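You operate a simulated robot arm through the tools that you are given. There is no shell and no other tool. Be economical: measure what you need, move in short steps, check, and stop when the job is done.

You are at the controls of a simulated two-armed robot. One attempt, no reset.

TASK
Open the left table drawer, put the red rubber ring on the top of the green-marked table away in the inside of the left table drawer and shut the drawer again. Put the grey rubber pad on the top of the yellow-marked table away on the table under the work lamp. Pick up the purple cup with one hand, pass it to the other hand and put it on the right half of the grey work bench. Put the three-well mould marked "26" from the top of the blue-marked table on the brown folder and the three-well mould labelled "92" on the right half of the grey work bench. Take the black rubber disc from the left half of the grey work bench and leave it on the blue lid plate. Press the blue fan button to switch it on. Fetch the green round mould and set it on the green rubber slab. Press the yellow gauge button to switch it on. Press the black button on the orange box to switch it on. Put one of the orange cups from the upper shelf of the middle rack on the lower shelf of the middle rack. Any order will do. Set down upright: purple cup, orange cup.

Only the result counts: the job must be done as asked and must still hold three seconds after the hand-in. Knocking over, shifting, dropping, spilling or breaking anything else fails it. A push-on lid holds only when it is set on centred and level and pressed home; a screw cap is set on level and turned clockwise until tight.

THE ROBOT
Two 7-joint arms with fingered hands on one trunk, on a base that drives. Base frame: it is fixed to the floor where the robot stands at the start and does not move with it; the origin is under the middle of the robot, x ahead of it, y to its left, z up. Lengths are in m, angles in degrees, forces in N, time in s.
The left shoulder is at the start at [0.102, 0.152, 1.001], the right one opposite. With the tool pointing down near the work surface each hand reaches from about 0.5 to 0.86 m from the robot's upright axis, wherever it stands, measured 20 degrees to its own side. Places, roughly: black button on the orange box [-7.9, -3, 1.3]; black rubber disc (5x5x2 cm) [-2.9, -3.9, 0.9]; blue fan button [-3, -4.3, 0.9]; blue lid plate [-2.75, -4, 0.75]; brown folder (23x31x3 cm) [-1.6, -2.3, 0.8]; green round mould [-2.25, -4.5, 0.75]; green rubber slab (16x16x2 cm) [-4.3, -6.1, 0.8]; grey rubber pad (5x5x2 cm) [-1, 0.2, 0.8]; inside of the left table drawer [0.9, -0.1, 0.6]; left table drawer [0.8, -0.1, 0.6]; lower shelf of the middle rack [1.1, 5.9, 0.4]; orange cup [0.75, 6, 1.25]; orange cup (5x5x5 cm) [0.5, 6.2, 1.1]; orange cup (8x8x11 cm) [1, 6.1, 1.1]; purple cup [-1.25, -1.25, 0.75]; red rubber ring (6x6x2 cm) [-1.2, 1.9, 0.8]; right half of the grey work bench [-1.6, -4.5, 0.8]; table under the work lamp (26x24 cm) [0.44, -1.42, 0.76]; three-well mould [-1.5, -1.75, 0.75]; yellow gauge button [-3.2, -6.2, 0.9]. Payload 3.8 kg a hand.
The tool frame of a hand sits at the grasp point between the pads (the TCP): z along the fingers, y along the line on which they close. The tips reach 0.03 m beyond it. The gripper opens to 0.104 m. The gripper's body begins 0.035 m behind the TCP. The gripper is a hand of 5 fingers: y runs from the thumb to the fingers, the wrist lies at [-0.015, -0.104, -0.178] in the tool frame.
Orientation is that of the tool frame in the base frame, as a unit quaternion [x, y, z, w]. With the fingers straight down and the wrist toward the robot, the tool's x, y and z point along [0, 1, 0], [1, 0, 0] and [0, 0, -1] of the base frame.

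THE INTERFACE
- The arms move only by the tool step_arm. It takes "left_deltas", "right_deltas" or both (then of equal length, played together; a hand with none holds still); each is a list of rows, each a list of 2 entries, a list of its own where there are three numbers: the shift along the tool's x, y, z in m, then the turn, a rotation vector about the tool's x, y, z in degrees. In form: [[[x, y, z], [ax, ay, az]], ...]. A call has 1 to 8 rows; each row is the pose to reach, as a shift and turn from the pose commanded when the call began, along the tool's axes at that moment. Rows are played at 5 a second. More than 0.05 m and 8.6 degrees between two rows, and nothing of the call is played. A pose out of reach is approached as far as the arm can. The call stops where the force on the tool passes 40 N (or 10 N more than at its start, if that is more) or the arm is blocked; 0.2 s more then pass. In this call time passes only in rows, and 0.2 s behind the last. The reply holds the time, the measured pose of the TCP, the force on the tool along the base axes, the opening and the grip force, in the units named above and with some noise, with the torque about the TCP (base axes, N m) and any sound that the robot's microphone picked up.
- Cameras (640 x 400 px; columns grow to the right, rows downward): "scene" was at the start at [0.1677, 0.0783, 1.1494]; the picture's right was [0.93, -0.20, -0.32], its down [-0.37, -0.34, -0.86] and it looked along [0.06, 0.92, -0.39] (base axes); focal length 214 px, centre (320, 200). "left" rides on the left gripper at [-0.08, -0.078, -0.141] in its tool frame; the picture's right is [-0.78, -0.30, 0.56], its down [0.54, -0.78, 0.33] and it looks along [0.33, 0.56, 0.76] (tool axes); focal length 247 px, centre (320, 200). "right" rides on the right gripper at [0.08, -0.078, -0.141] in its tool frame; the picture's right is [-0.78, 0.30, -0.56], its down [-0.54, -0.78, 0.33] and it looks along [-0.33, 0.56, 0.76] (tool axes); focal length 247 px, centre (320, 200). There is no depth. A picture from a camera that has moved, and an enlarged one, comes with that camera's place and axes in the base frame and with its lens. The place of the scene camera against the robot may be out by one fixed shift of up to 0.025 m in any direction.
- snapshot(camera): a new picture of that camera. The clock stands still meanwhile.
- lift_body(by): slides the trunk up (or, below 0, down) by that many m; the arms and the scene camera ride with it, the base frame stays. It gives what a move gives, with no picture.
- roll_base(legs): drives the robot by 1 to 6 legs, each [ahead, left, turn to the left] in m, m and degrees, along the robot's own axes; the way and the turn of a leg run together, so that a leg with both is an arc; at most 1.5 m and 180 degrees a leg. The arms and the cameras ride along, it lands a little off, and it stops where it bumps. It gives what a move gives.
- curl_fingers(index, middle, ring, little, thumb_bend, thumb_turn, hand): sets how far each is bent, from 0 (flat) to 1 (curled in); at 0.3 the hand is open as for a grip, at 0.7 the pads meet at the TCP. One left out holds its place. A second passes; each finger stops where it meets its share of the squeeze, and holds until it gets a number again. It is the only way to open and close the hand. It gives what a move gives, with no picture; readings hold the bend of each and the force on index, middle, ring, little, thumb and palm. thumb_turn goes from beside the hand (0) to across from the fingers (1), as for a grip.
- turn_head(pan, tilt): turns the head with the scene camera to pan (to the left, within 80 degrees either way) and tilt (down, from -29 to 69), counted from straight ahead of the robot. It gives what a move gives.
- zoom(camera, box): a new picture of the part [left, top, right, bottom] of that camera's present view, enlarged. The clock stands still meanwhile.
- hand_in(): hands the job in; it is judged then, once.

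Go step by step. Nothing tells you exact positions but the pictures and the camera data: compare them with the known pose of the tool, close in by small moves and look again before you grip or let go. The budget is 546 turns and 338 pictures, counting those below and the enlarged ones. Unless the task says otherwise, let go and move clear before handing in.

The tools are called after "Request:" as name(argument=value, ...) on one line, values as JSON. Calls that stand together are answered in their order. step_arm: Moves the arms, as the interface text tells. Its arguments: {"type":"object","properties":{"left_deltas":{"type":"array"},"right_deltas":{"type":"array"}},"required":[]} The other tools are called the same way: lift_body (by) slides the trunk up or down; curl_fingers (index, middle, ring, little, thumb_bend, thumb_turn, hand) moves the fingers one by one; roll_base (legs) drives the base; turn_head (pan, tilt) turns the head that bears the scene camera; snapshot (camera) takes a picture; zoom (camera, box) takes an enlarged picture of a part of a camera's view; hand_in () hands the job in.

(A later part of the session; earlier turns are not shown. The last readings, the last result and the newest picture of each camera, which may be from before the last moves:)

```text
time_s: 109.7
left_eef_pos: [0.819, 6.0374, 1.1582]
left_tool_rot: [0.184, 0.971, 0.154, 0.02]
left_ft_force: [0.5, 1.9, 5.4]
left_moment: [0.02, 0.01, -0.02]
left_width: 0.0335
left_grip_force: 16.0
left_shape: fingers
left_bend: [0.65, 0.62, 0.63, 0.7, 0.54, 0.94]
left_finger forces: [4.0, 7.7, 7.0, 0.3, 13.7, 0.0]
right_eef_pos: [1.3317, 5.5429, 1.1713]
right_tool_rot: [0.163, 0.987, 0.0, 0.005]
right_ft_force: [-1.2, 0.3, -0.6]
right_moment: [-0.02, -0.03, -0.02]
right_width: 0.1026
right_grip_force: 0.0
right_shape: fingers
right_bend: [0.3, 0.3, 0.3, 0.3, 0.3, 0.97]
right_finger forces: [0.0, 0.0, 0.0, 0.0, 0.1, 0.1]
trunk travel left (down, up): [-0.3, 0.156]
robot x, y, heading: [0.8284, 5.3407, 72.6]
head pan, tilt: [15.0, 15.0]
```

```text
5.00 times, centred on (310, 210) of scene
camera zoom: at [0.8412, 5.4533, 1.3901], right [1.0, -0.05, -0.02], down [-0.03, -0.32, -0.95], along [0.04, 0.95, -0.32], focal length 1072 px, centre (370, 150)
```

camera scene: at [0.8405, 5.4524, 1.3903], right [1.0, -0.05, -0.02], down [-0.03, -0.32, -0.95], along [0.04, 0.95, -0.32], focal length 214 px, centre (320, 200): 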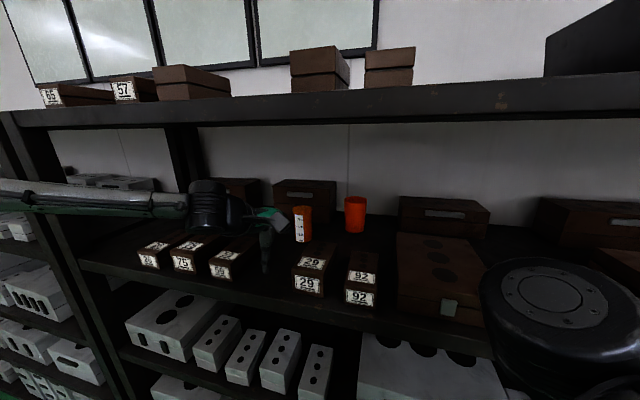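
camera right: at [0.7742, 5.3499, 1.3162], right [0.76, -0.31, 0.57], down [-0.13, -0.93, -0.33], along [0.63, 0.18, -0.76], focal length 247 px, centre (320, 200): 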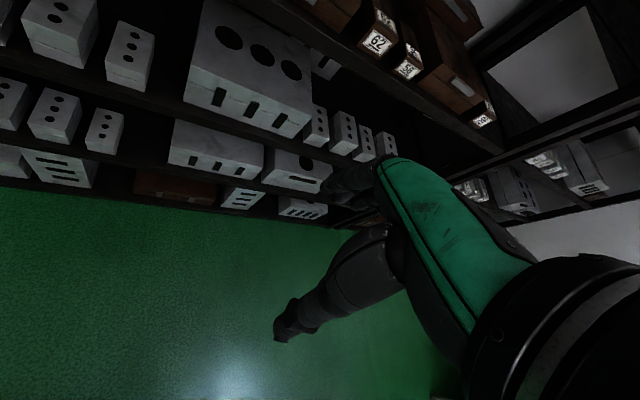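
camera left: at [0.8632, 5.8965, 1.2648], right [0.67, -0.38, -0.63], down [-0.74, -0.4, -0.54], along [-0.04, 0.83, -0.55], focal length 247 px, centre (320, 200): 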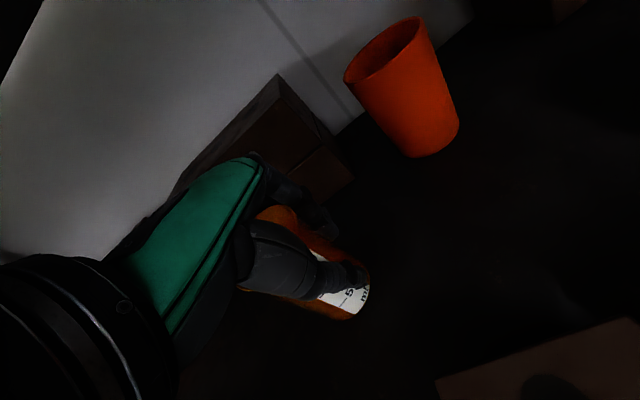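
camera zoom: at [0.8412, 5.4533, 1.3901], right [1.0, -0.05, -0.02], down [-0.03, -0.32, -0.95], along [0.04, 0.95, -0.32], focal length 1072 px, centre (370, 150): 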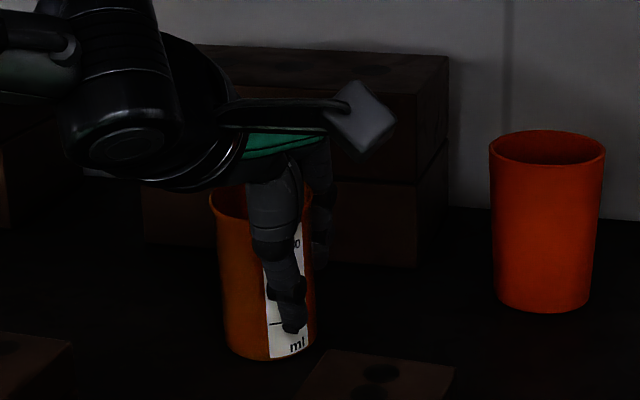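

Now three fingers and the thumb hold it. I'll test with a small lift.

Request:
step_arm(left_deltas=[[[0.0, 0.006, -0.019], [0, 0, 0]], [[0.0, 0.012, -0.038], [0, 0, 0]]])

Request:
snapshot(camera="left")

Request:
zoom(camera="scene", box=[270, 170, 350, 250])

```text
time_s: 110.3
left_eef_pos: [0.8186, 6.0388, 1.1964]
left_tool_rot: [0.183, 0.971, 0.153, 0.019]
left_ft_force: [0.6, 0.7, 0.6]
left_moment: [0.03, -0.02, -0.02]
left_width: 0.0333
left_grip_force: 15.9
left_shape: fingers
left_bend: [0.65, 0.62, 0.63, 0.7, 0.54, 0.94]
left_finger forces: [3.5, 7.3, 6.3, 0.2, 14.9, 0.0]
right_eef_pos: [1.3314, 5.5429, 1.1707]
right_tool_rot: [0.163, 0.987, 0.0, 0.005]
right_ft_force: [0.0, -0.1, 0.1]
right_moment: [0.01, -0.01, -0.02]
right_width: 0.1028
right_grip_force: 0.1
right_shape: fingers
right_bend: [0.3, 0.3, 0.3, 0.3, 0.3, 0.97]
right_finger forces: [0.1, 0.0, 0.0, 0.1, 0.1, 0.0]
trunk travel left (down, up): [-0.3, 0.156]
robot x, y, heading: [0.8262, 5.3462, 72.2]
head pan, tilt: [15.0, 15.0]
```

```text
284 pictures are left
camera left: at [0.8517, 5.9004, 1.3053], right [0.67, -0.38, -0.63], down [-0.74, -0.4, -0.54], along [-0.04, 0.83, -0.55], focal length 247 px, centre (320, 200)
```

left: 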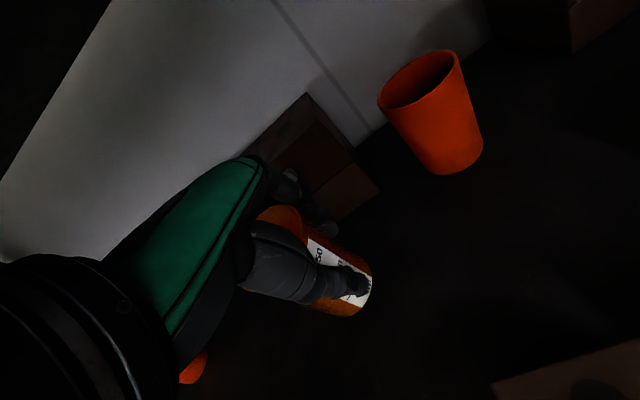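

```text
5.00 times, centred on (310, 210) of scene
camera zoom: at [0.8411, 5.453, 1.3901], right [1.0, -0.05, -0.02], down [-0.03, -0.32, -0.95], along [0.04, 0.95, -0.32], focal length 1072 px, centre (370, 150)
```

zoom: 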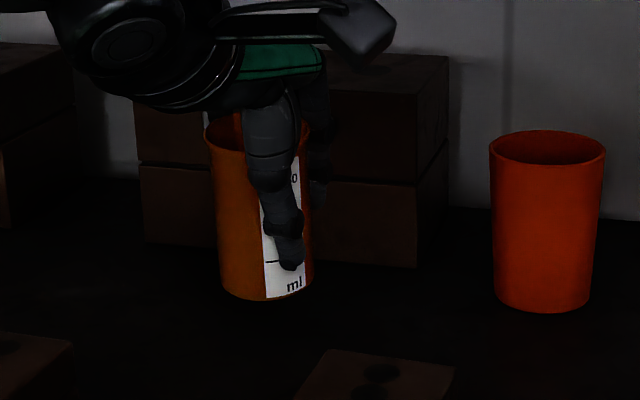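

The cup is held. I'll back the base out, then lower the trunk and look at the lower shelf's right side.

Request:
step_arm(left_deltas=[[[0.0, 0.008, -0.025], [0, 0, 0]]])

Request:
roll_base(legs=[[-0.6, 0.0, 0]])

Request:
lift_body(by=-0.29)

Request:
turn_head(pan=-25, tilt=15)

Request:
snapshot(camera="scene")

Request:
snapshot(camera="left")

```text
time_s: 110.7
left_eef_pos: [0.8205, 6.0399, 1.2213]
left_tool_rot: [0.183, 0.971, 0.153, 0.02]
left_ft_force: [-0.4, -0.4, -0.3]
left_moment: [-0.02, -0.01, 0.02]
left_width: 0.0333
left_grip_force: 16.2
left_shape: fingers
left_bend: [0.65, 0.62, 0.63, 0.7, 0.54, 0.94]
left_finger forces: [3.5, 7.4, 6.5, 0.2, 14.8, 0.0]
right_eef_pos: [1.3311, 5.5421, 1.1706]
right_tool_rot: [0.163, 0.987, 0.0, 0.006]
right_ft_force: [0.0, -0.1, -0.1]
right_moment: [-0.04, 0.03, 0.02]
right_width: 0.1032
right_grip_force: 0.0
right_shape: fingers
right_bend: [0.3, 0.3, 0.3, 0.3, 0.3, 0.97]
right_finger forces: [0.0, 0.1, 0.0, 0.0, 0.0, 0.0]
trunk travel left (down, up): [-0.3, 0.156]
robot x, y, heading: [0.823, 5.3407, 72.2]
head pan, tilt: [15.0, 15.0]
```

```text
time_s: 114.1
left_eef_pos: [0.6345, 5.4603, 1.2205]
left_tool_rot: [0.181, 0.971, 0.152, 0.019]
left_ft_force: [0.3, 0.5, -1.0]
left_moment: [0.01, -0.02, -0.01]
left_width: 0.0331
left_grip_force: 16.1
left_shape: fingers
left_bend: [0.65, 0.62, 0.63, 0.7, 0.54, 0.94]
left_finger forces: [3.5, 7.3, 6.3, 0.3, 14.8, 0.0]
right_eef_pos: [1.1468, 4.9647, 1.172]
right_tool_rot: [0.162, 0.987, -0.001, 0.004]
right_ft_force: [-0.6, 0.0, 0.0]
right_moment: [0.01, 0.01, -0.01]
right_width: 0.1028
right_grip_force: 0.0
right_shape: fingers
right_bend: [0.3, 0.3, 0.3, 0.3, 0.3, 0.97]
right_finger forces: [0.0, 0.0, 0.0, 0.0, 0.0, 0.1]
trunk travel left (down, up): [-0.3, 0.156]
robot x, y, heading: [0.6421, 4.7645, 72.4]
head pan, tilt: [15.0, 15.0]
```

```text
time_s: 117.0
left_eef_pos: [0.6357, 5.4585, 0.9322]
left_tool_rot: [0.182, 0.971, 0.152, 0.02]
left_ft_force: [-0.1, 0.4, -0.7]
left_moment: [0.02, -0.01, 0.01]
left_width: 0.0332
left_grip_force: 15.5
left_shape: fingers
left_bend: [0.65, 0.62, 0.63, 0.7, 0.54, 0.94]
left_finger forces: [3.4, 7.4, 6.4, 0.2, 14.8, 0.0]
right_eef_pos: [1.1464, 4.9632, 0.8826]
right_tool_rot: [0.162, 0.987, 0.0, 0.006]
right_ft_force: [-0.1, 0.5, 0.6]
right_moment: [0.0, -0.01, -0.03]
right_width: 0.1028
right_grip_force: 0.1
right_shape: fingers
right_bend: [0.3, 0.3, 0.3, 0.3, 0.3, 0.97]
right_finger forces: [0.0, 0.0, 0.0, 0.1, 0.1, 0.1]
trunk travel left (down, up): [-0.01, 0.446]
robot x, y, heading: [0.6445, 4.7663, 72.6]
head pan, tilt: [15.0, 15.0]
```

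```text
time_s: 118.1
left_eef_pos: [0.634, 5.4598, 0.9309]
left_tool_rot: [0.181, 0.972, 0.152, 0.018]
left_ft_force: [0.3, -0.4, -0.3]
left_moment: [0.03, 0.03, -0.02]
left_width: 0.0334
left_grip_force: 16.3
left_shape: fingers
left_bend: [0.65, 0.62, 0.63, 0.7, 0.54, 0.94]
left_finger forces: [3.5, 7.3, 6.4, 0.2, 14.7, 0.0]
right_eef_pos: [1.1471, 4.9647, 0.8813]
right_tool_rot: [0.162, 0.987, 0.0, 0.005]
right_ft_force: [0.3, 0.0, 0.6]
right_moment: [0.01, 0.01, 0.0]
right_width: 0.1031
right_grip_force: 0.1
right_shape: fingers
right_bend: [0.3, 0.3, 0.3, 0.3, 0.3, 0.97]
right_finger forces: [0.0, 0.0, 0.0, 0.1, 0.1, 0.0]
trunk travel left (down, up): [-0.01, 0.446]
robot x, y, heading: [0.641, 4.7642, 72.7]
head pan, tilt: [-25.0, 15.0]
```

```text
282 pictures are left
camera scene: at [0.7724, 5.0282, 0.9917], right [0.75, -0.62, 0.21], down [-0.31, -0.62, -0.72], along [0.58, 0.48, -0.66], focal length 214 px, centre (320, 200)
```

scene: 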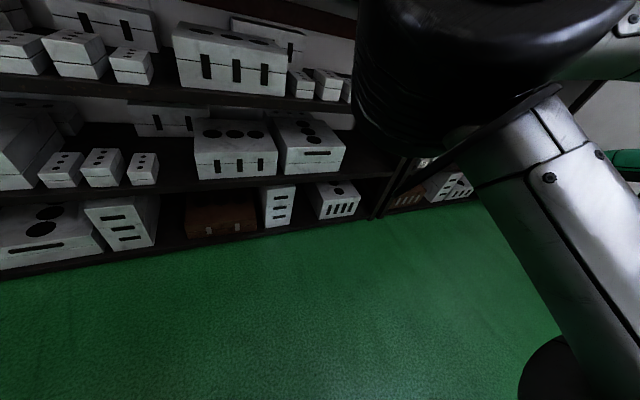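

```text
281 pictures are left
camera left: at [0.6685, 5.3218, 1.0401], right [0.67, -0.38, -0.63], down [-0.74, -0.4, -0.54], along [-0.05, 0.83, -0.55], focal length 247 px, centre (320, 200)
```

left: 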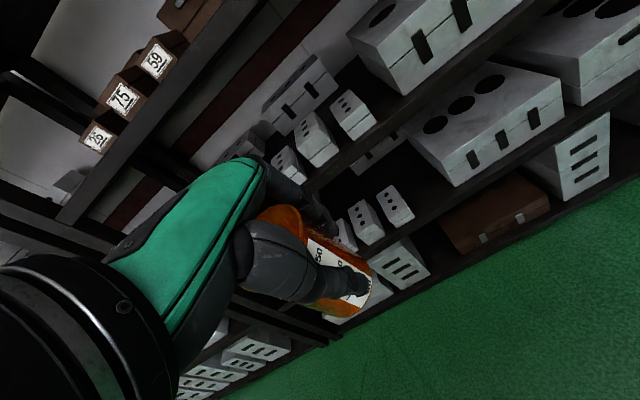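

Request:
roll_base(legs=[[0.0, -0.75, 0]])

Request:
turn_head(pan=10, tilt=20)

Request:
snapshot(camera="scene")

Request:
snapshot(camera="left")

```text
time_s: 122.2
left_eef_pos: [1.3464, 5.2361, 0.9312]
left_tool_rot: [0.182, 0.971, 0.152, 0.02]
left_ft_force: [-0.9, -0.5, -1.1]
left_moment: [-0.01, 0.01, 0.01]
left_width: 0.0333
left_grip_force: 16.2
left_shape: fingers
left_bend: [0.65, 0.62, 0.63, 0.7, 0.54, 0.94]
left_finger forces: [3.5, 7.4, 6.4, 0.3, 14.6, 0.1]
right_eef_pos: [1.8603, 4.7411, 0.8807]
right_tool_rot: [0.16, 0.987, 0.0, 0.006]
right_ft_force: [-0.3, -0.1, -0.3]
right_moment: [0.0, 0.0, -0.02]
right_width: 0.1028
right_grip_force: 0.1
right_shape: fingers
right_bend: [0.3, 0.3, 0.3, 0.3, 0.3, 0.97]
right_finger forces: [0.0, 0.0, 0.0, 0.0, 0.0, 0.0]
trunk travel left (down, up): [-0.01, 0.446]
robot x, y, heading: [1.3558, 4.5411, 72.7]
head pan, tilt: [-25.0, 15.0]
```

```text
time_s: 123.2
left_eef_pos: [1.347, 5.2351, 0.9316]
left_tool_rot: [0.18, 0.972, 0.152, 0.02]
left_ft_force: [-0.7, 0.3, -0.1]
left_moment: [0.01, 0.01, -0.01]
left_width: 0.0332
left_grip_force: 16.1
left_shape: fingers
left_bend: [0.65, 0.62, 0.63, 0.7, 0.54, 0.94]
left_finger forces: [3.5, 7.2, 6.4, 0.3, 14.7, 0.0]
right_eef_pos: [1.8614, 4.7411, 0.8813]
right_tool_rot: [0.16, 0.987, 0.0, 0.005]
right_ft_force: [-0.4, 0.9, -0.1]
right_moment: [-0.01, -0.01, -0.02]
right_width: 0.1027
right_grip_force: 0.1
right_shape: fingers
right_bend: [0.3, 0.3, 0.3, 0.3, 0.3, 0.97]
right_finger forces: [0.1, 0.0, 0.0, 0.1, 0.1, 0.1]
trunk travel left (down, up): [-0.01, 0.446]
robot x, y, heading: [1.3562, 4.5398, 72.8]
head pan, tilt: [10.0, 20.0]
```

```text
280 pictures are left
camera scene: at [1.4338, 4.823, 0.9811], right [0.98, -0.15, -0.09], down [-0.17, -0.74, -0.65], along [0.03, 0.66, -0.75], focal length 214 px, centre (320, 200)
```

scene: 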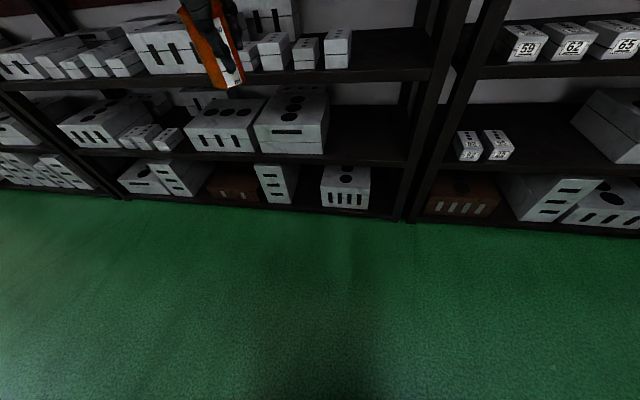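

```text
279 pictures are left
camera left: at [1.3814, 5.0977, 1.0401], right [0.67, -0.38, -0.63], down [-0.74, -0.4, -0.54], along [-0.05, 0.83, -0.55], focal length 247 px, centre (320, 200)
```

left: 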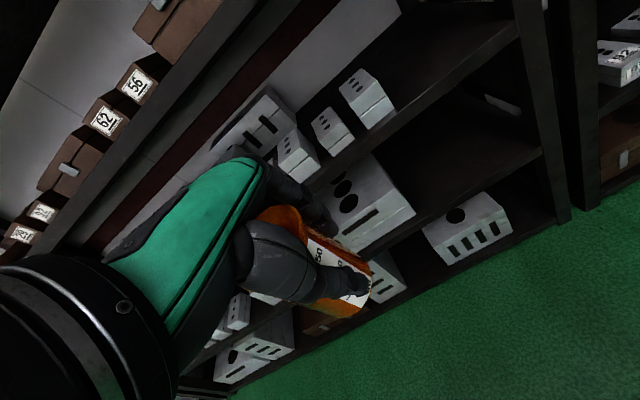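

There's a free area on the right of the lower shelf. I'll lower the cup to shelf level in front of the rack first.

Request:
step_arm(left_deltas=[[[-0.001, -0.014, 0.044], [0, 0, 0]], [[-0.002, -0.028, 0.088], [0, 0, 0]], [[-0.003, -0.042, 0.132], [0, 0, 0]], [[-0.003, -0.056, 0.176], [0, 0, 0]], [[-0.004, -0.07, 0.22], [0, 0, 0]], [[-0.005, -0.084, 0.264], [0, 0, 0]], [[-0.006, -0.098, 0.309], [0, 0, 0]], [[-0.006, -0.112, 0.35], [0, 0, 0]]])

Request:
roll_base(legs=[[0.2, -0.25, 0]])

Request:
snapshot(camera="scene")

Request:
snapshot(camera="left")

```text
time_s: 125.0
left_eef_pos: [1.3463, 5.2349, 0.5629]
left_tool_rot: [0.18, 0.972, 0.152, 0.02]
left_ft_force: [-0.4, 0.3, -0.8]
left_moment: [0.0, -0.03, 0.0]
left_width: 0.0324
left_grip_force: 15.5
left_shape: fingers
left_bend: [0.65, 0.62, 0.63, 0.7, 0.54, 0.94]
left_finger forces: [3.3, 7.2, 6.5, 0.3, 14.1, 0.0]
right_eef_pos: [1.8614, 4.7427, 0.8802]
right_tool_rot: [0.161, 0.987, -0.001, 0.006]
right_ft_force: [-0.6, -0.1, -0.7]
right_moment: [0.0, -0.01, -0.01]
right_width: 0.1028
right_grip_force: 0.1
right_shape: fingers
right_bend: [0.3, 0.3, 0.3, 0.3, 0.3, 0.97]
right_finger forces: [0.1, 0.0, 0.0, 0.0, 0.0, 0.0]
trunk travel left (down, up): [-0.01, 0.446]
robot x, y, heading: [1.3572, 4.5397, 72.5]
head pan, tilt: [10.0, 20.0]
```

```text
time_s: 127.2
left_eef_pos: [1.6512, 5.3561, 0.5636]
left_tool_rot: [0.18, 0.972, 0.152, 0.018]
left_ft_force: [-0.1, 0.8, -0.4]
left_moment: [0.04, -0.01, 0.02]
left_width: 0.0326
left_grip_force: 16.2
left_shape: fingers
left_bend: [0.65, 0.62, 0.63, 0.7, 0.54, 0.94]
left_finger forces: [3.3, 7.1, 6.6, 0.2, 14.3, 0.0]
right_eef_pos: [2.1665, 4.8623, 0.8806]
right_tool_rot: [0.161, 0.987, 0.0, 0.005]
right_ft_force: [0.4, -0.9, 0.7]
right_moment: [-0.03, 0.04, 0.0]
right_width: 0.1028
right_grip_force: 0.0
right_shape: fingers
right_bend: [0.3, 0.3, 0.3, 0.3, 0.3, 0.97]
right_finger forces: [0.1, 0.0, 0.0, 0.1, 0.0, 0.0]
trunk travel left (down, up): [-0.01, 0.446]
robot x, y, heading: [1.6631, 4.6611, 72.8]
head pan, tilt: [10.0, 20.0]
```

```text
278 pictures are left
camera scene: at [1.7391, 4.9438, 0.981], right [0.98, -0.15, -0.09], down [-0.17, -0.74, -0.65], along [0.03, 0.66, -0.75], focal length 214 px, centre (320, 200)
```

scene: 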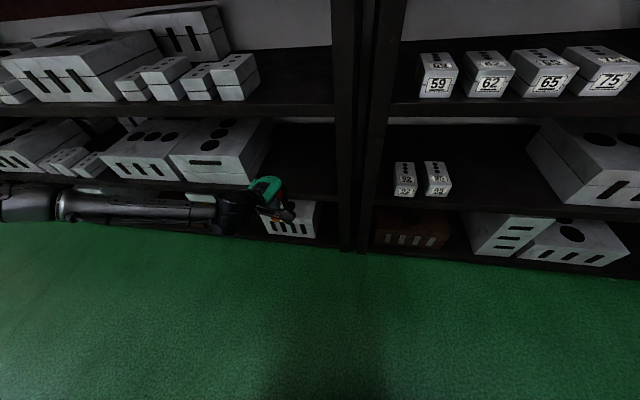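

```text
277 pictures are left
camera left: at [1.6857, 5.2182, 0.6725], right [0.67, -0.38, -0.63], down [-0.74, -0.4, -0.54], along [-0.05, 0.83, -0.55], focal length 247 px, centre (320, 200)
```

left: 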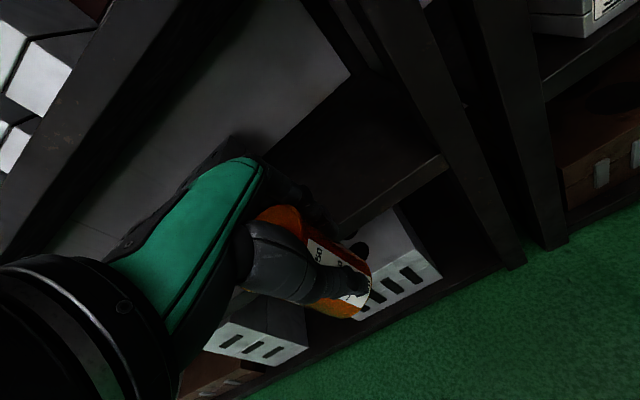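

Request:
roll_base(legs=[[0.2, 0.0, 0]])

Request:
snapshot(camera="left")

Request:
snapshot(camera="scene")

```text
time_s: 128.8
left_eef_pos: [1.712, 5.5509, 0.5629]
left_tool_rot: [0.18, 0.972, 0.153, 0.019]
left_ft_force: [0.3, 0.2, -1.2]
left_moment: [0.04, -0.02, 0.0]
left_width: 0.0325
left_grip_force: 15.8
left_shape: fingers
left_bend: [0.65, 0.62, 0.63, 0.7, 0.54, 0.94]
left_finger forces: [3.3, 7.1, 6.6, 0.2, 14.2, 0.0]
right_eef_pos: [2.2273, 5.0593, 0.8811]
right_tool_rot: [0.16, 0.987, -0.001, 0.006]
right_ft_force: [1.0, -0.1, 0.1]
right_moment: [-0.04, 0.05, 0.0]
right_width: 0.1031
right_grip_force: 0.0
right_shape: fingers
right_bend: [0.3, 0.3, 0.3, 0.3, 0.3, 0.97]
right_finger forces: [0.1, 0.1, 0.0, 0.0, 0.0, 0.0]
trunk travel left (down, up): [-0.01, 0.446]
robot x, y, heading: [1.7222, 4.8562, 72.7]
head pan, tilt: [10.0, 20.0]
```

```text
276 pictures are left
camera left: at [1.746, 5.4144, 0.6721], right [0.67, -0.38, -0.63], down [-0.74, -0.4, -0.54], along [-0.05, 0.83, -0.55], focal length 247 px, centre (320, 200)
```

left: 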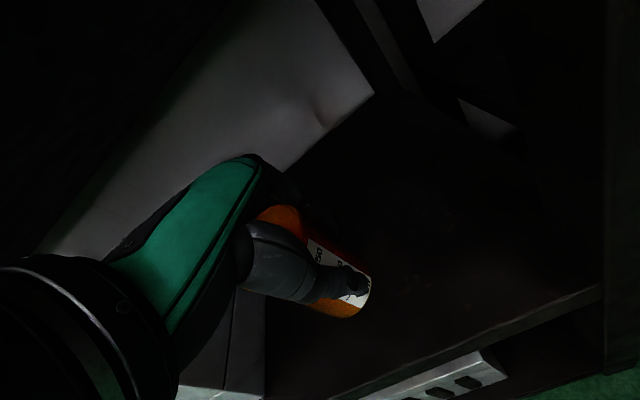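

```text
275 pictures are left
camera scene: at [1.7995, 5.1404, 0.9808], right [0.99, -0.15, -0.09], down [-0.17, -0.74, -0.65], along [0.03, 0.66, -0.75], focal length 214 px, centre (320, 200)
```

scene: 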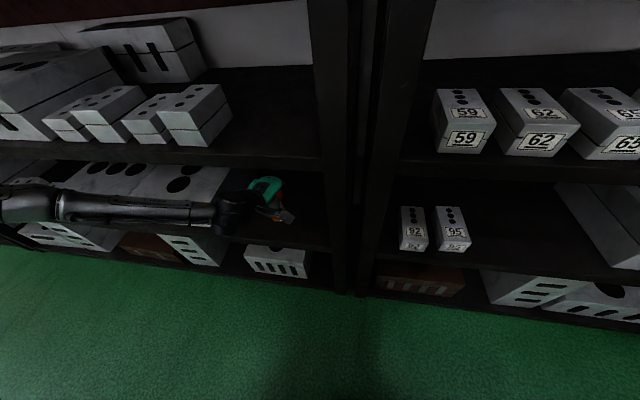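

The cup is over the free spot. I'll lower to contact.

Request:
step_arm(left_deltas=[[[0, -0.006, 0.019], [0, 0, 0]], [[0, -0.009, 0.0286], [0, 0, 0]], [[0, -0.0105, 0.0333], [0, 0, 0]], [[0, -0.012, 0.038], [0, 0, 0]], [[0, -0.0135, 0.043], [0, 0, 0]]])

```text
time_s: 130.0
left_eef_pos: [1.7114, 5.5526, 0.5183]
left_tool_rot: [0.179, 0.972, 0.152, 0.018]
left_ft_force: [0.8, 0.2, -0.4]
left_moment: [0.0, 0.02, 0.0]
left_width: 0.0323
left_grip_force: 15.4
left_shape: fingers
left_bend: [0.65, 0.62, 0.63, 0.7, 0.54, 0.94]
left_finger forces: [3.3, 6.9, 6.6, 0.2, 14.1, 0.0]
right_eef_pos: [2.2252, 5.0594, 0.8817]
right_tool_rot: [0.161, 0.987, 0.001, 0.005]
right_ft_force: [-0.6, -0.4, 0.0]
right_moment: [0.0, -0.03, -0.01]
right_width: 0.103
right_grip_force: 0.1
right_shape: fingers
right_bend: [0.3, 0.3, 0.3, 0.3, 0.3, 0.97]
right_finger forces: [0.0, 0.1, 0.1, 0.0, 0.0, 0.0]
trunk travel left (down, up): [-0.01, 0.446]
robot x, y, heading: [1.7242, 4.8574, 72.7]
head pan, tilt: [10.0, 20.0]
```

Request:
step_arm(left_deltas=[[[0, -0.0015, 0.0048], [0, 0, 0]], [[0, -0.003, 0.0095], [0, 0, 0]], [[0, -0.0045, 0.0143], [0, 0, 0]], [[0, -0.006, 0.019], [0, 0, 0]]])

Request:
zoom(camera="left", box=[220, 180, 420, 380])

```text
time_s: 131.0
left_eef_pos: [1.7105, 5.5527, 0.4989]
left_tool_rot: [0.18, 0.971, 0.153, 0.019]
left_ft_force: [-0.4, -0.7, -0.8]
left_moment: [0.03, 0.03, 0.0]
left_width: 0.0324
left_grip_force: 15.5
left_shape: fingers
left_bend: [0.65, 0.62, 0.63, 0.7, 0.54, 0.94]
left_finger forces: [3.3, 7.0, 6.6, 0.2, 14.0, 0.0]
right_eef_pos: [2.2265, 5.0576, 0.8811]
right_tool_rot: [0.159, 0.987, 0.0, 0.005]
right_ft_force: [0.0, -0.1, 0.1]
right_moment: [0.02, -0.03, -0.05]
right_width: 0.1029
right_grip_force: 0.1
right_shape: fingers
right_bend: [0.3, 0.3, 0.3, 0.3, 0.3, 0.97]
right_finger forces: [0.0, 0.0, 0.0, 0.0, 0.0, 0.1]
trunk travel left (down, up): [-0.01, 0.446]
robot x, y, heading: [1.7232, 4.8584, 72.8]
head pan, tilt: [10.0, 20.0]
```

```text
2.00 times, centred on (320, 280) of left
camera zoom: at [1.7454, 5.4145, 0.6078], right [0.67, -0.38, -0.63], down [-0.74, -0.4, -0.54], along [-0.05, 0.83, -0.55], focal length 494 px, centre (320, 40)
```

zoom: 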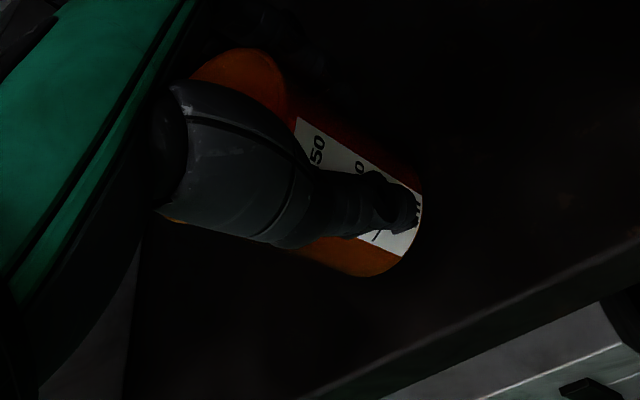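

Request:
step_arm(left_deltas=[[[0, -0.0015, 0.0048], [0, 0, 0]], [[0, -0.003, 0.0095], [0, 0, 0]], [[0, -0.0045, 0.0143], [0, 0, 0]], [[0, -0.006, 0.019], [0, 0, 0]], [[0, -0.0075, 0.0238], [0, 0, 0]]])

Request:
zoom(camera="left", box=[220, 180, 420, 380])

```text
time_s: 132.2
left_eef_pos: [1.7125, 5.5535, 0.4794]
left_tool_rot: [0.181, 0.971, 0.157, 0.02]
left_ft_force: [2.3, 5.1, 21.3]
left_moment: [-0.2, 0.06, -0.01]
left_width: 0.0256
left_grip_force: 18.5
left_shape: fingers
left_bend: [0.67, 0.63, 0.63, 0.69, 0.58, 0.93]
left_finger forces: [4.1, 7.2, 10.8, 1.2, 13.6, 0.0]
right_eef_pos: [2.2267, 5.0567, 0.8829]
right_tool_rot: [0.16, 0.987, 0.002, 0.006]
right_ft_force: [-0.5, 0.4, -0.8]
right_moment: [0.0, 0.03, 0.01]
right_width: 0.1028
right_grip_force: 0.1
right_shape: fingers
right_bend: [0.3, 0.3, 0.3, 0.3, 0.3, 0.97]
right_finger forces: [0.0, 0.0, 0.0, 0.1, 0.0, 0.0]
trunk travel left (down, up): [-0.01, 0.446]
robot x, y, heading: [1.7198, 4.8526, 72.6]
head pan, tilt: [10.0, 20.0]
```

```text
2.00 times, centred on (320, 280) of left
camera zoom: at [1.7456, 5.4151, 0.587], right [0.68, -0.37, -0.64], down [-0.73, -0.4, -0.55], along [-0.05, 0.84, -0.54], focal length 494 px, centre (320, 40)
```

zoom: 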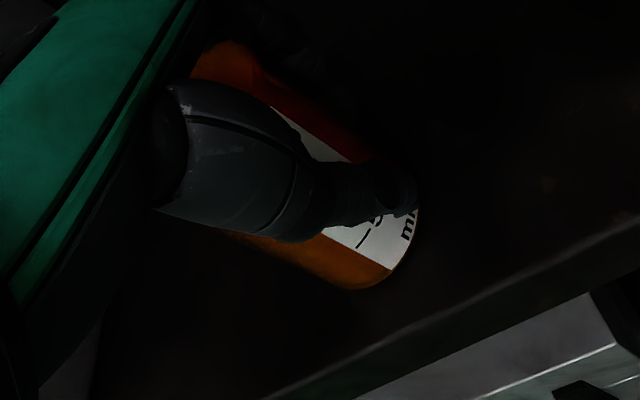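

Contact. I'll relieve the push and open the hand.

Request:
step_arm(left_deltas=[[[0, 0.0015, -0.005], [0, 0, 0]]])

Request:
curl_fingers(hand="left", index=0.3, middle=0.3, ring=0.3, little=0.3, thumb_bend=0.3)

Request:
zoom(camera="left", box=[220, 180, 420, 380])

```text
time_s: 132.6
left_eef_pos: [1.7106, 5.5518, 0.4786]
left_tool_rot: [0.18, 0.972, 0.152, 0.019]
left_ft_force: [0.6, 3.0, 12.6]
left_moment: [0.0, -0.03, 0.0]
left_width: 0.0254
left_grip_force: 16.9
left_shape: fingers
left_bend: [0.68, 0.63, 0.63, 0.69, 0.58, 0.93]
left_finger forces: [3.3, 6.8, 9.5, 1.2, 12.8, 0.0]
right_eef_pos: [2.2266, 5.0577, 0.8816]
right_tool_rot: [0.16, 0.987, 0.0, 0.005]
right_ft_force: [0.2, -0.3, 0.2]
right_moment: [-0.03, 0.01, -0.03]
right_width: 0.1031
right_grip_force: 0.1
right_shape: fingers
right_bend: [0.3, 0.3, 0.3, 0.3, 0.3, 0.97]
right_finger forces: [0.0, 0.1, 0.0, 0.0, 0.0, 0.0]
trunk travel left (down, up): [-0.01, 0.446]
robot x, y, heading: [1.7256, 4.8542, 72.7]
head pan, tilt: [10.0, 20.0]
```

```text
time_s: 133.6
left_eef_pos: [1.7103, 5.5521, 0.4792]
left_tool_rot: [0.18, 0.972, 0.152, 0.019]
left_ft_force: [0.7, 0.1, -0.2]
left_moment: [0.0, -0.02, 0.0]
left_width: 0.1028
left_grip_force: 0.1
left_shape: fingers
left_bend: [0.3, 0.3, 0.3, 0.3, 0.3, 0.97]
left_finger forces: [0.1, 0.1, 0.0, 0.0, 0.0, 0.0]
right_eef_pos: [2.227, 5.0581, 0.8815]
right_tool_rot: [0.16, 0.987, 0.0, 0.005]
right_ft_force: [0.3, -0.1, 0.0]
right_moment: [0.01, -0.01, 0.0]
right_width: 0.103
right_grip_force: 0.0
right_shape: fingers
right_bend: [0.3, 0.3, 0.3, 0.3, 0.3, 0.97]
right_finger forces: [0.0, 0.0, 0.0, 0.1, 0.0, 0.0]
trunk travel left (down, up): [-0.01, 0.446]
robot x, y, heading: [1.7267, 4.8581, 73.2]
head pan, tilt: [10.0, 20.0]
```

```text
2.00 times, centred on (320, 280) of left
camera zoom: at [1.7446, 5.4142, 0.5883], right [0.67, -0.38, -0.63], down [-0.74, -0.4, -0.54], along [-0.05, 0.83, -0.55], focal length 494 px, centre (320, 40)
```

zoom: 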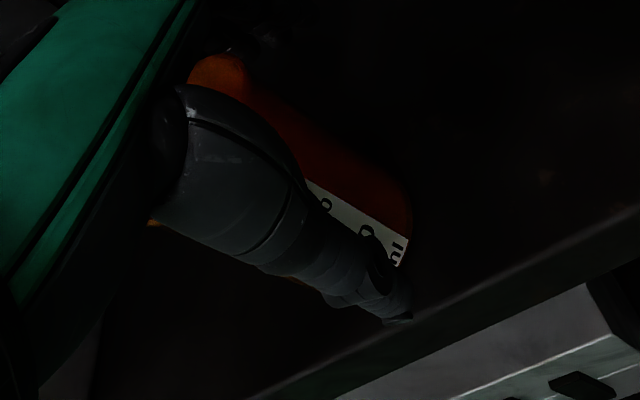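

Request:
step_arm(left_deltas=[[[0, 0.006, -0.019], [0, 0, 0]], [[0, 0.0122, -0.038], [0, 0, 0]], [[0, 0.0183, -0.057], [0, 0, 0]], [[0, 0.0244, -0.076], [0, 0, 0]]])

Request:
snapshot(camera="left")

```text
time_s: 134.6
left_eef_pos: [1.7106, 5.5529, 0.559]
left_tool_rot: [0.18, 0.972, 0.152, 0.018]
left_ft_force: [0.5, 0.6, -0.6]
left_moment: [-0.02, -0.03, -0.02]
left_width: 0.1028
left_grip_force: 0.0
left_shape: fingers
left_bend: [0.3, 0.3, 0.3, 0.3, 0.3, 0.97]
left_finger forces: [0.1, 0.0, 0.1, 0.1, 0.1, 0.0]
right_eef_pos: [2.2271, 5.0578, 0.8809]
right_tool_rot: [0.16, 0.987, 0.0, 0.005]
right_ft_force: [-0.3, -0.3, 0.8]
right_moment: [-0.04, 0.0, 0.01]
right_width: 0.1033
right_grip_force: 0.1
right_shape: fingers
right_bend: [0.3, 0.3, 0.3, 0.3, 0.3, 0.97]
right_finger forces: [0.0, 0.1, 0.0, 0.1, 0.0, 0.1]
trunk travel left (down, up): [-0.01, 0.446]
robot x, y, heading: [1.7241, 4.8534, 72.9]
head pan, tilt: [10.0, 20.0]
```

```text
271 pictures are left
camera left: at [1.745, 5.4151, 0.6674], right [0.67, -0.38, -0.63], down [-0.74, -0.4, -0.54], along [-0.05, 0.83, -0.55], focal length 247 px, centre (320, 200)
```

left: 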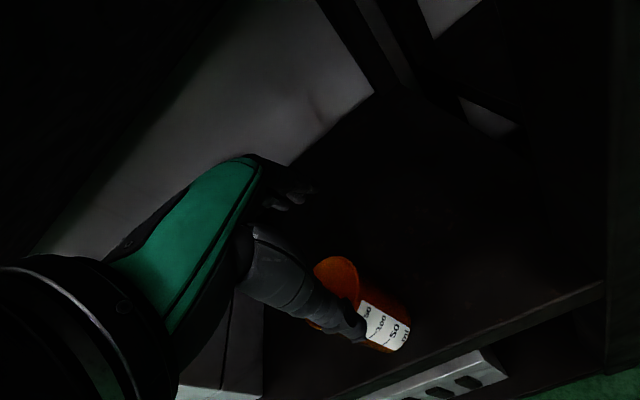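

The orange cup stands on the lower shelf. I'll back out, raise trunk and hand, and drive back towards the green-marked table for the ring.

Request:
roll_base(legs=[[-0.5, 0, 0]])

Request:
snapshot(camera="scene")

Request:
lift_body(by=0.1)

Request:
step_arm(left_deltas=[[[0, 0.013, -0.043], [6, 0, 0]], [[0, 0.026, -0.086], [12, 0, 0]], [[0, 0.04, -0.129], [18, 0, 0]], [[0, 0.053, -0.172], [18, 0, 0]], [[0, 0.066, -0.215], [18, 0, 0]], [[0, 0.079, -0.258], [18, 0, 0]], [[0, 0.092, -0.3], [18, 0, 0]]])

Request:
roll_base(legs=[[-1.5, 0, 0], [-1.5, 0, 0], [-0.9, 0, 0]])

```text
time_s: 137.5
left_eef_pos: [1.5671, 5.0807, 0.5587]
left_tool_rot: [0.184, 0.971, 0.153, 0.021]
left_ft_force: [0.1, -0.2, -0.7]
left_moment: [-0.02, -0.02, 0.03]
left_width: 0.1029
left_grip_force: 0.0
left_shape: fingers
left_bend: [0.3, 0.3, 0.3, 0.3, 0.3, 0.97]
left_finger forces: [0.1, 0.0, 0.0, 0.0, 0.0, 0.0]
right_eef_pos: [2.0786, 4.5821, 0.8807]
right_tool_rot: [0.163, 0.987, 0.0, 0.005]
right_ft_force: [0.5, -0.4, -0.1]
right_moment: [-0.02, 0.0, -0.02]
right_width: 0.1029
right_grip_force: 0.0
right_shape: fingers
right_bend: [0.3, 0.3, 0.3, 0.3, 0.3, 0.97]
right_finger forces: [0.1, 0.0, 0.1, 0.0, 0.0, 0.0]
trunk travel left (down, up): [-0.01, 0.446]
robot x, y, heading: [1.5743, 4.3855, 72.2]
head pan, tilt: [10.0, 20.0]
```

```text
270 pictures are left
camera scene: at [1.6524, 4.6661, 0.9813], right [0.98, -0.16, -0.09], down [-0.17, -0.74, -0.65], along [0.04, 0.66, -0.75], focal length 214 px, centre (320, 200)
```

scene: 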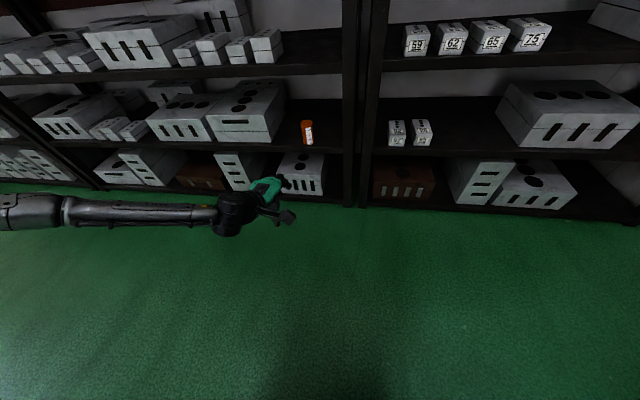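

```text
time_s: 138.8
left_eef_pos: [1.567, 5.0817, 0.656]
left_tool_rot: [0.183, 0.971, 0.151, 0.02]
left_ft_force: [-0.2, -0.4, -0.8]
left_moment: [0.02, 0.0, 0.0]
left_width: 0.1028
left_grip_force: 0.1
left_shape: fingers
left_bend: [0.3, 0.3, 0.3, 0.3, 0.3, 0.97]
left_finger forces: [0.0, 0.1, 0.1, 0.0, 0.1, 0.0]
right_eef_pos: [2.079, 4.5837, 0.9799]
right_tool_rot: [0.164, 0.986, 0.0, 0.005]
right_ft_force: [-0.3, 0.4, -0.1]
right_moment: [-0.01, 0.02, 0.01]
right_width: 0.1028
right_grip_force: 0.0
right_shape: fingers
right_bend: [0.3, 0.3, 0.3, 0.3, 0.3, 0.97]
right_finger forces: [0.0, 0.0, 0.0, 0.2, 0.1, 0.1]
trunk travel left (down, up): [-0.11, 0.346]
robot x, y, heading: [1.5746, 4.3855, 72.3]
head pan, tilt: [10.0, 20.0]
```

```text
time_s: 140.4
left_eef_pos: [1.5736, 5.0741, 0.9734]
left_tool_rot: [0.185, 0.983, -0.001, -0.01]
left_ft_force: [0.5, 0.1, 0.0]
left_moment: [-0.01, 0.0, 0.0]
left_width: 0.1031
left_grip_force: 0.1
left_shape: fingers
left_bend: [0.3, 0.3, 0.3, 0.3, 0.3, 0.97]
left_finger forces: [0.0, 0.1, 0.0, 0.1, 0.0, 0.0]
right_eef_pos: [2.0794, 4.5824, 0.9815]
right_tool_rot: [0.164, 0.987, 0.0, 0.006]
right_ft_force: [0.6, 0.1, -0.3]
right_moment: [-0.01, 0.01, 0.0]
right_width: 0.1031
right_grip_force: 0.0
right_shape: fingers
right_bend: [0.3, 0.3, 0.3, 0.3, 0.3, 0.97]
right_finger forces: [0.0, 0.0, 0.0, 0.0, 0.1, 0.0]
trunk travel left (down, up): [-0.11, 0.346]
robot x, y, heading: [1.5728, 4.3807, 72.3]
head pan, tilt: [10.0, 20.0]
```

```text
time_s: 159.1
left_eef_pos: [0.4323, 1.3647, 0.9738]
left_tool_rot: [0.185, 0.983, -0.001, -0.01]
left_ft_force: [0.5, 0.7, -0.1]
left_moment: [0.0, 0.01, -0.02]
left_width: 0.1031
left_grip_force: 0.1
left_shape: fingers
left_bend: [0.3, 0.3, 0.3, 0.3, 0.3, 0.97]
left_finger forces: [0.0, 0.0, 0.0, 0.0, 0.1, 0.1]
right_eef_pos: [0.9376, 0.8709, 0.9815]
right_tool_rot: [0.165, 0.986, 0.0, 0.005]
right_ft_force: [0.6, -0.5, -0.1]
right_moment: [-0.05, -0.02, 0.01]
right_width: 0.1031
right_grip_force: 0.1
right_shape: fingers
right_bend: [0.3, 0.3, 0.3, 0.3, 0.3, 0.97]
right_finger forces: [0.0, 0.1, 0.0, 0.0, 0.0, 0.1]
trunk travel left (down, up): [-0.11, 0.346]
robot x, y, heading: [0.4291, 0.6723, 72.2]
head pan, tilt: [10.0, 20.0]
```

Request:
roll_base(legs=[[-0.15, 0.3, 0], [0, 1.3, 0]])

Request:
turn_head(pan=5, tilt=15)

Request:
snapshot(camera="scene")

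Request:
snapshot(camera="left")

```text
time_s: 167.6
left_eef_pos: [-1.1657, 1.7151, 0.9725]
left_tool_rot: [0.18, 0.984, 0.0, -0.009]
left_ft_force: [0.1, 0.4, 0.3]
left_moment: [0.0, 0.01, 0.01]
left_width: 0.1031
left_grip_force: 0.1
left_shape: fingers
left_bend: [0.3, 0.3, 0.3, 0.3, 0.3, 0.97]
left_finger forces: [0.1, 0.0, 0.1, 0.0, 0.0, 0.1]
right_eef_pos: [-0.6547, 1.2267, 0.9802]
right_tool_rot: [0.158, 0.987, 0.0, 0.005]
right_ft_force: [-0.4, -0.3, -0.8]
right_moment: [0.0, -0.03, 0.0]
right_width: 0.1029
right_grip_force: 0.1
right_shape: fingers
right_bend: [0.3, 0.3, 0.3, 0.3, 0.3, 0.97]
right_finger forces: [0.0, 0.0, 0.0, 0.0, 0.0, 0.0]
trunk travel left (down, up): [-0.11, 0.346]
robot x, y, heading: [-1.1556, 1.0243, 72.5]
head pan, tilt: [10.0, 20.0]
```

```text
time_s: 168.2
left_eef_pos: [-1.1638, 1.7153, 0.9719]
left_tool_rot: [0.18, 0.984, -0.001, -0.01]
left_ft_force: [0.2, -0.2, 0.0]
left_moment: [-0.02, -0.03, 0.0]
left_width: 0.1029
left_grip_force: 0.1
left_shape: fingers
left_bend: [0.3, 0.3, 0.3, 0.3, 0.3, 0.97]
left_finger forces: [0.1, 0.0, 0.0, 0.0, 0.0, 0.1]
right_eef_pos: [-0.6548, 1.2273, 0.9819]
right_tool_rot: [0.158, 0.987, 0.0, 0.005]
right_ft_force: [-0.2, -0.3, 0.9]
right_moment: [-0.04, 0.02, -0.01]
right_width: 0.1029
right_grip_force: 0.0
right_shape: fingers
right_bend: [0.3, 0.3, 0.3, 0.3, 0.3, 0.97]
right_finger forces: [0.1, 0.1, 0.0, 0.1, 0.1, 0.0]
trunk travel left (down, up): [-0.11, 0.346]
robot x, y, heading: [-1.1565, 1.0228, 72.8]
head pan, tilt: [5.0, 15.0]
```

```text
269 pictures are left
camera scene: at [-1.0957, 1.2356, 1.1486], right [0.98, -0.21, -0.03], down [-0.14, -0.53, -0.84], along [0.17, 0.82, -0.54], focal length 214 px, centre (320, 200)
```

scene: 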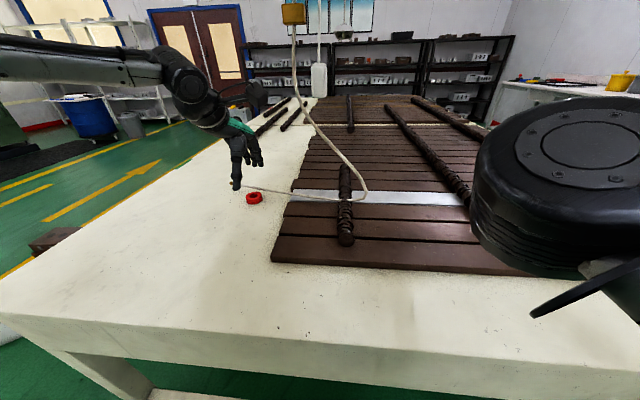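

```text
268 pictures are left
camera left: at [-1.1157, 1.6146, 1.1123], right [0.61, -0.55, -0.57], down [-0.78, -0.54, -0.32], along [-0.13, 0.64, -0.76], focal length 247 px, centre (320, 200)
```

left: 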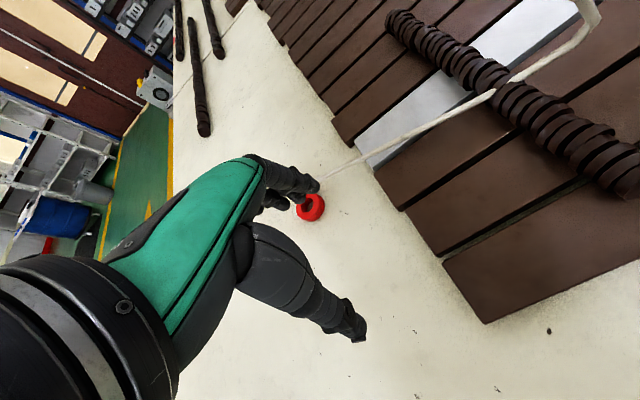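

Request:
zoom(camera="scene", box=[210, 140, 370, 240])

Request:
zoom(camera="left", box=[260, 120, 420, 220])

```text
4.00 times, centred on (290, 190) of scene
camera zoom: at [-1.0957, 1.2356, 1.1486], right [0.98, -0.21, -0.03], down [-0.14, -0.53, -0.84], along [0.17, 0.82, -0.54], focal length 858 px, centre (440, 240)
```

zoom: 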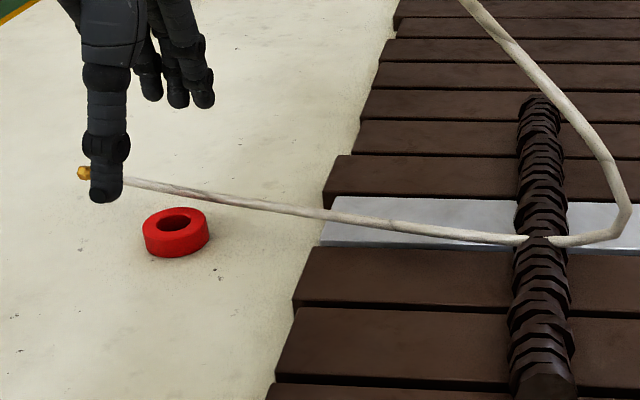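

```text
4.00 times, centred on (340, 170) of left
camera zoom: at [-1.1157, 1.6146, 1.1123], right [0.61, -0.55, -0.57], down [-0.78, -0.54, -0.32], along [-0.13, 0.64, -0.76], focal length 988 px, centre (240, 320)
```

zoom: 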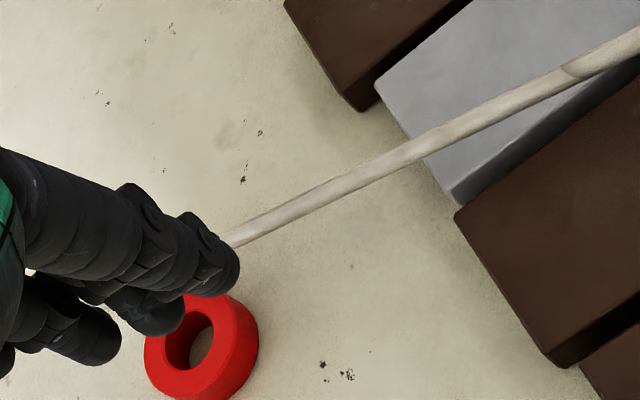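

A hose lies right behind the ring. I need a clearer look at its height before gripping, so I'll move the hand aside.

Request:
step_arm(left_deltas=[[[0.04, 0.0, 0.0], [0, 0, 0]], [[0.08, 0.0, 0.0], [0, 0, 0]], [[0.12, 0.0, 0.0], [0, 0, 0]], [[0.15, -0.0, -0.0], [0, 0, 0]]])

Request:
snapshot(camera="left")

Request:
zoom(camera="scene", box=[210, 140, 370, 240])

```text
time_s: 169.2
left_eef_pos: [-1.3084, 1.7691, 0.9751]
left_tool_rot: [0.18, 0.984, -0.002, -0.008]
left_ft_force: [0.1, -0.1, -0.4]
left_moment: [-0.01, 0.0, 0.03]
left_width: 0.103
left_grip_force: 0.0
left_shape: fingers
left_bend: [0.3, 0.3, 0.3, 0.3, 0.3, 0.97]
left_finger forces: [0.0, 0.0, 0.1, 0.1, 0.0, 0.0]
right_eef_pos: [-0.655, 1.2285, 0.9817]
right_tool_rot: [0.159, 0.987, 0.0, 0.006]
right_ft_force: [0.3, 0.7, 0.5]
right_moment: [0.01, -0.01, -0.01]
right_width: 0.103
right_grip_force: 0.0
right_shape: fingers
right_bend: [0.3, 0.3, 0.3, 0.3, 0.3, 0.97]
right_finger forces: [0.0, 0.1, 0.0, 0.1, 0.0, 0.1]
trunk travel left (down, up): [-0.11, 0.346]
robot x, y, heading: [-1.1602, 1.0232, 72.9]
head pan, tilt: [5.0, 15.0]
```

```text
265 pictures are left
camera left: at [-1.2583, 1.6695, 1.1152], right [0.61, -0.55, -0.57], down [-0.78, -0.54, -0.32], along [-0.13, 0.64, -0.76], focal length 247 px, centre (320, 200)
```

left: 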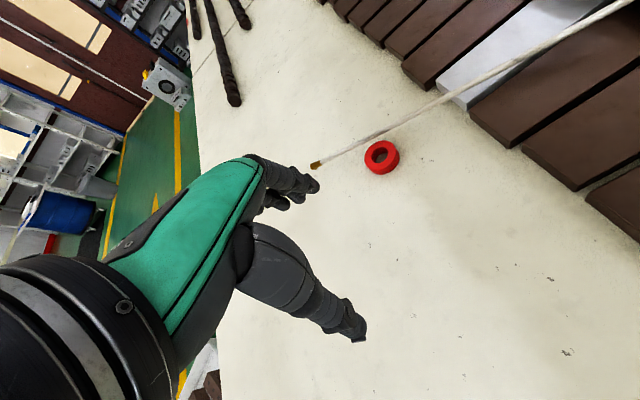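

```text
4.00 times, centred on (290, 190) of scene
camera zoom: at [-1.0963, 1.2359, 1.1486], right [0.98, -0.21, -0.03], down [-0.14, -0.53, -0.84], along [0.17, 0.82, -0.54], focal length 858 px, centre (440, 240)
```

zoom: 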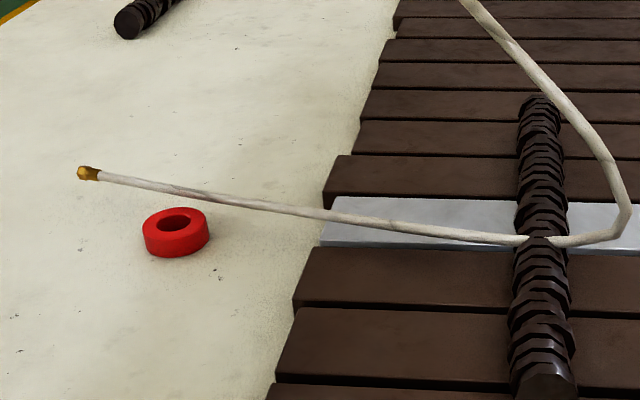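

The hose hangs a couple of cm over the ring's far edge, so I'll hook the ring with the index finger and draw it towards me first. Forming the pointing hand and looking.

Request:
curl_fingers(hand="left", index=0.6, middle=1.0, ring=1.0, little=1.0, thumb_bend=0.3, thumb_turn=0.3)

Request:
snapshot(camera="left")

Request:
zoom(camera="scene", box=[130, 60, 290, 220])

```text
time_s: 170.2
left_eef_pos: [-1.3058, 1.7698, 0.9766]
left_tool_rot: [0.18, 0.984, -0.001, -0.009]
left_ft_force: [0.0, -0.1, -0.5]
left_moment: [0.01, -0.01, 0.04]
left_width: 0.1036
left_grip_force: 0.2
left_shape: fingers
left_bend: [0.6, 1.0, 1.0, 1.0, 0.3, 0.29]
left_finger forces: [0.0, 0.0, 0.0, 0.0, 0.0, 0.0]
right_eef_pos: [-0.6548, 1.2268, 0.981]
right_tool_rot: [0.158, 0.987, 0.0, 0.005]
right_ft_force: [0.3, 0.5, 0.5]
right_moment: [-0.02, 0.01, 0.04]
right_width: 0.1031
right_grip_force: 0.0
right_shape: fingers
right_bend: [0.3, 0.3, 0.3, 0.3, 0.3, 0.97]
right_finger forces: [0.0, 0.0, 0.0, 0.0, 0.0, 0.0]
trunk travel left (down, up): [-0.11, 0.346]
robot x, y, heading: [-1.1577, 1.023, 72.7]
head pan, tilt: [5.0, 15.0]
```

```text
263 pictures are left
camera left: at [-1.2573, 1.6692, 1.1156], right [0.61, -0.55, -0.57], down [-0.78, -0.54, -0.32], along [-0.13, 0.64, -0.76], focal length 247 px, centre (320, 200)
```

left: 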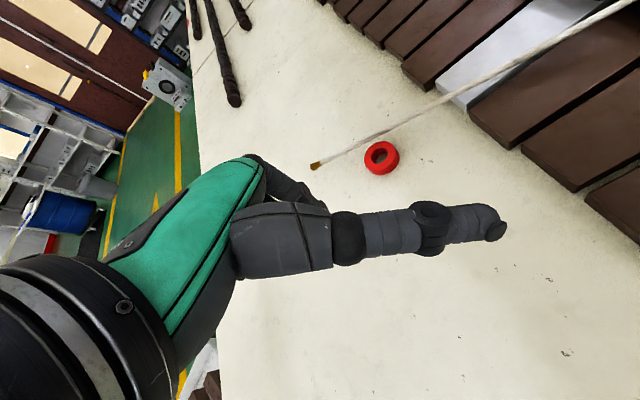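

```text
2.50 times, centred on (210, 140) of scene
camera zoom: at [-1.0957, 1.2357, 1.1486], right [0.98, -0.21, -0.03], down [-0.14, -0.52, -0.84], along [0.17, 0.82, -0.54], focal length 536 px, centre (595, 350)
```

zoom: 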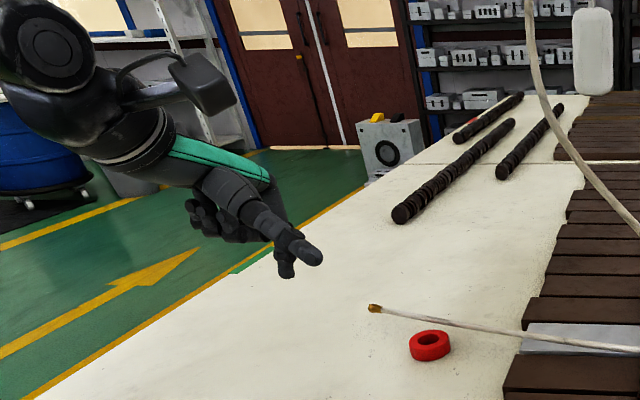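

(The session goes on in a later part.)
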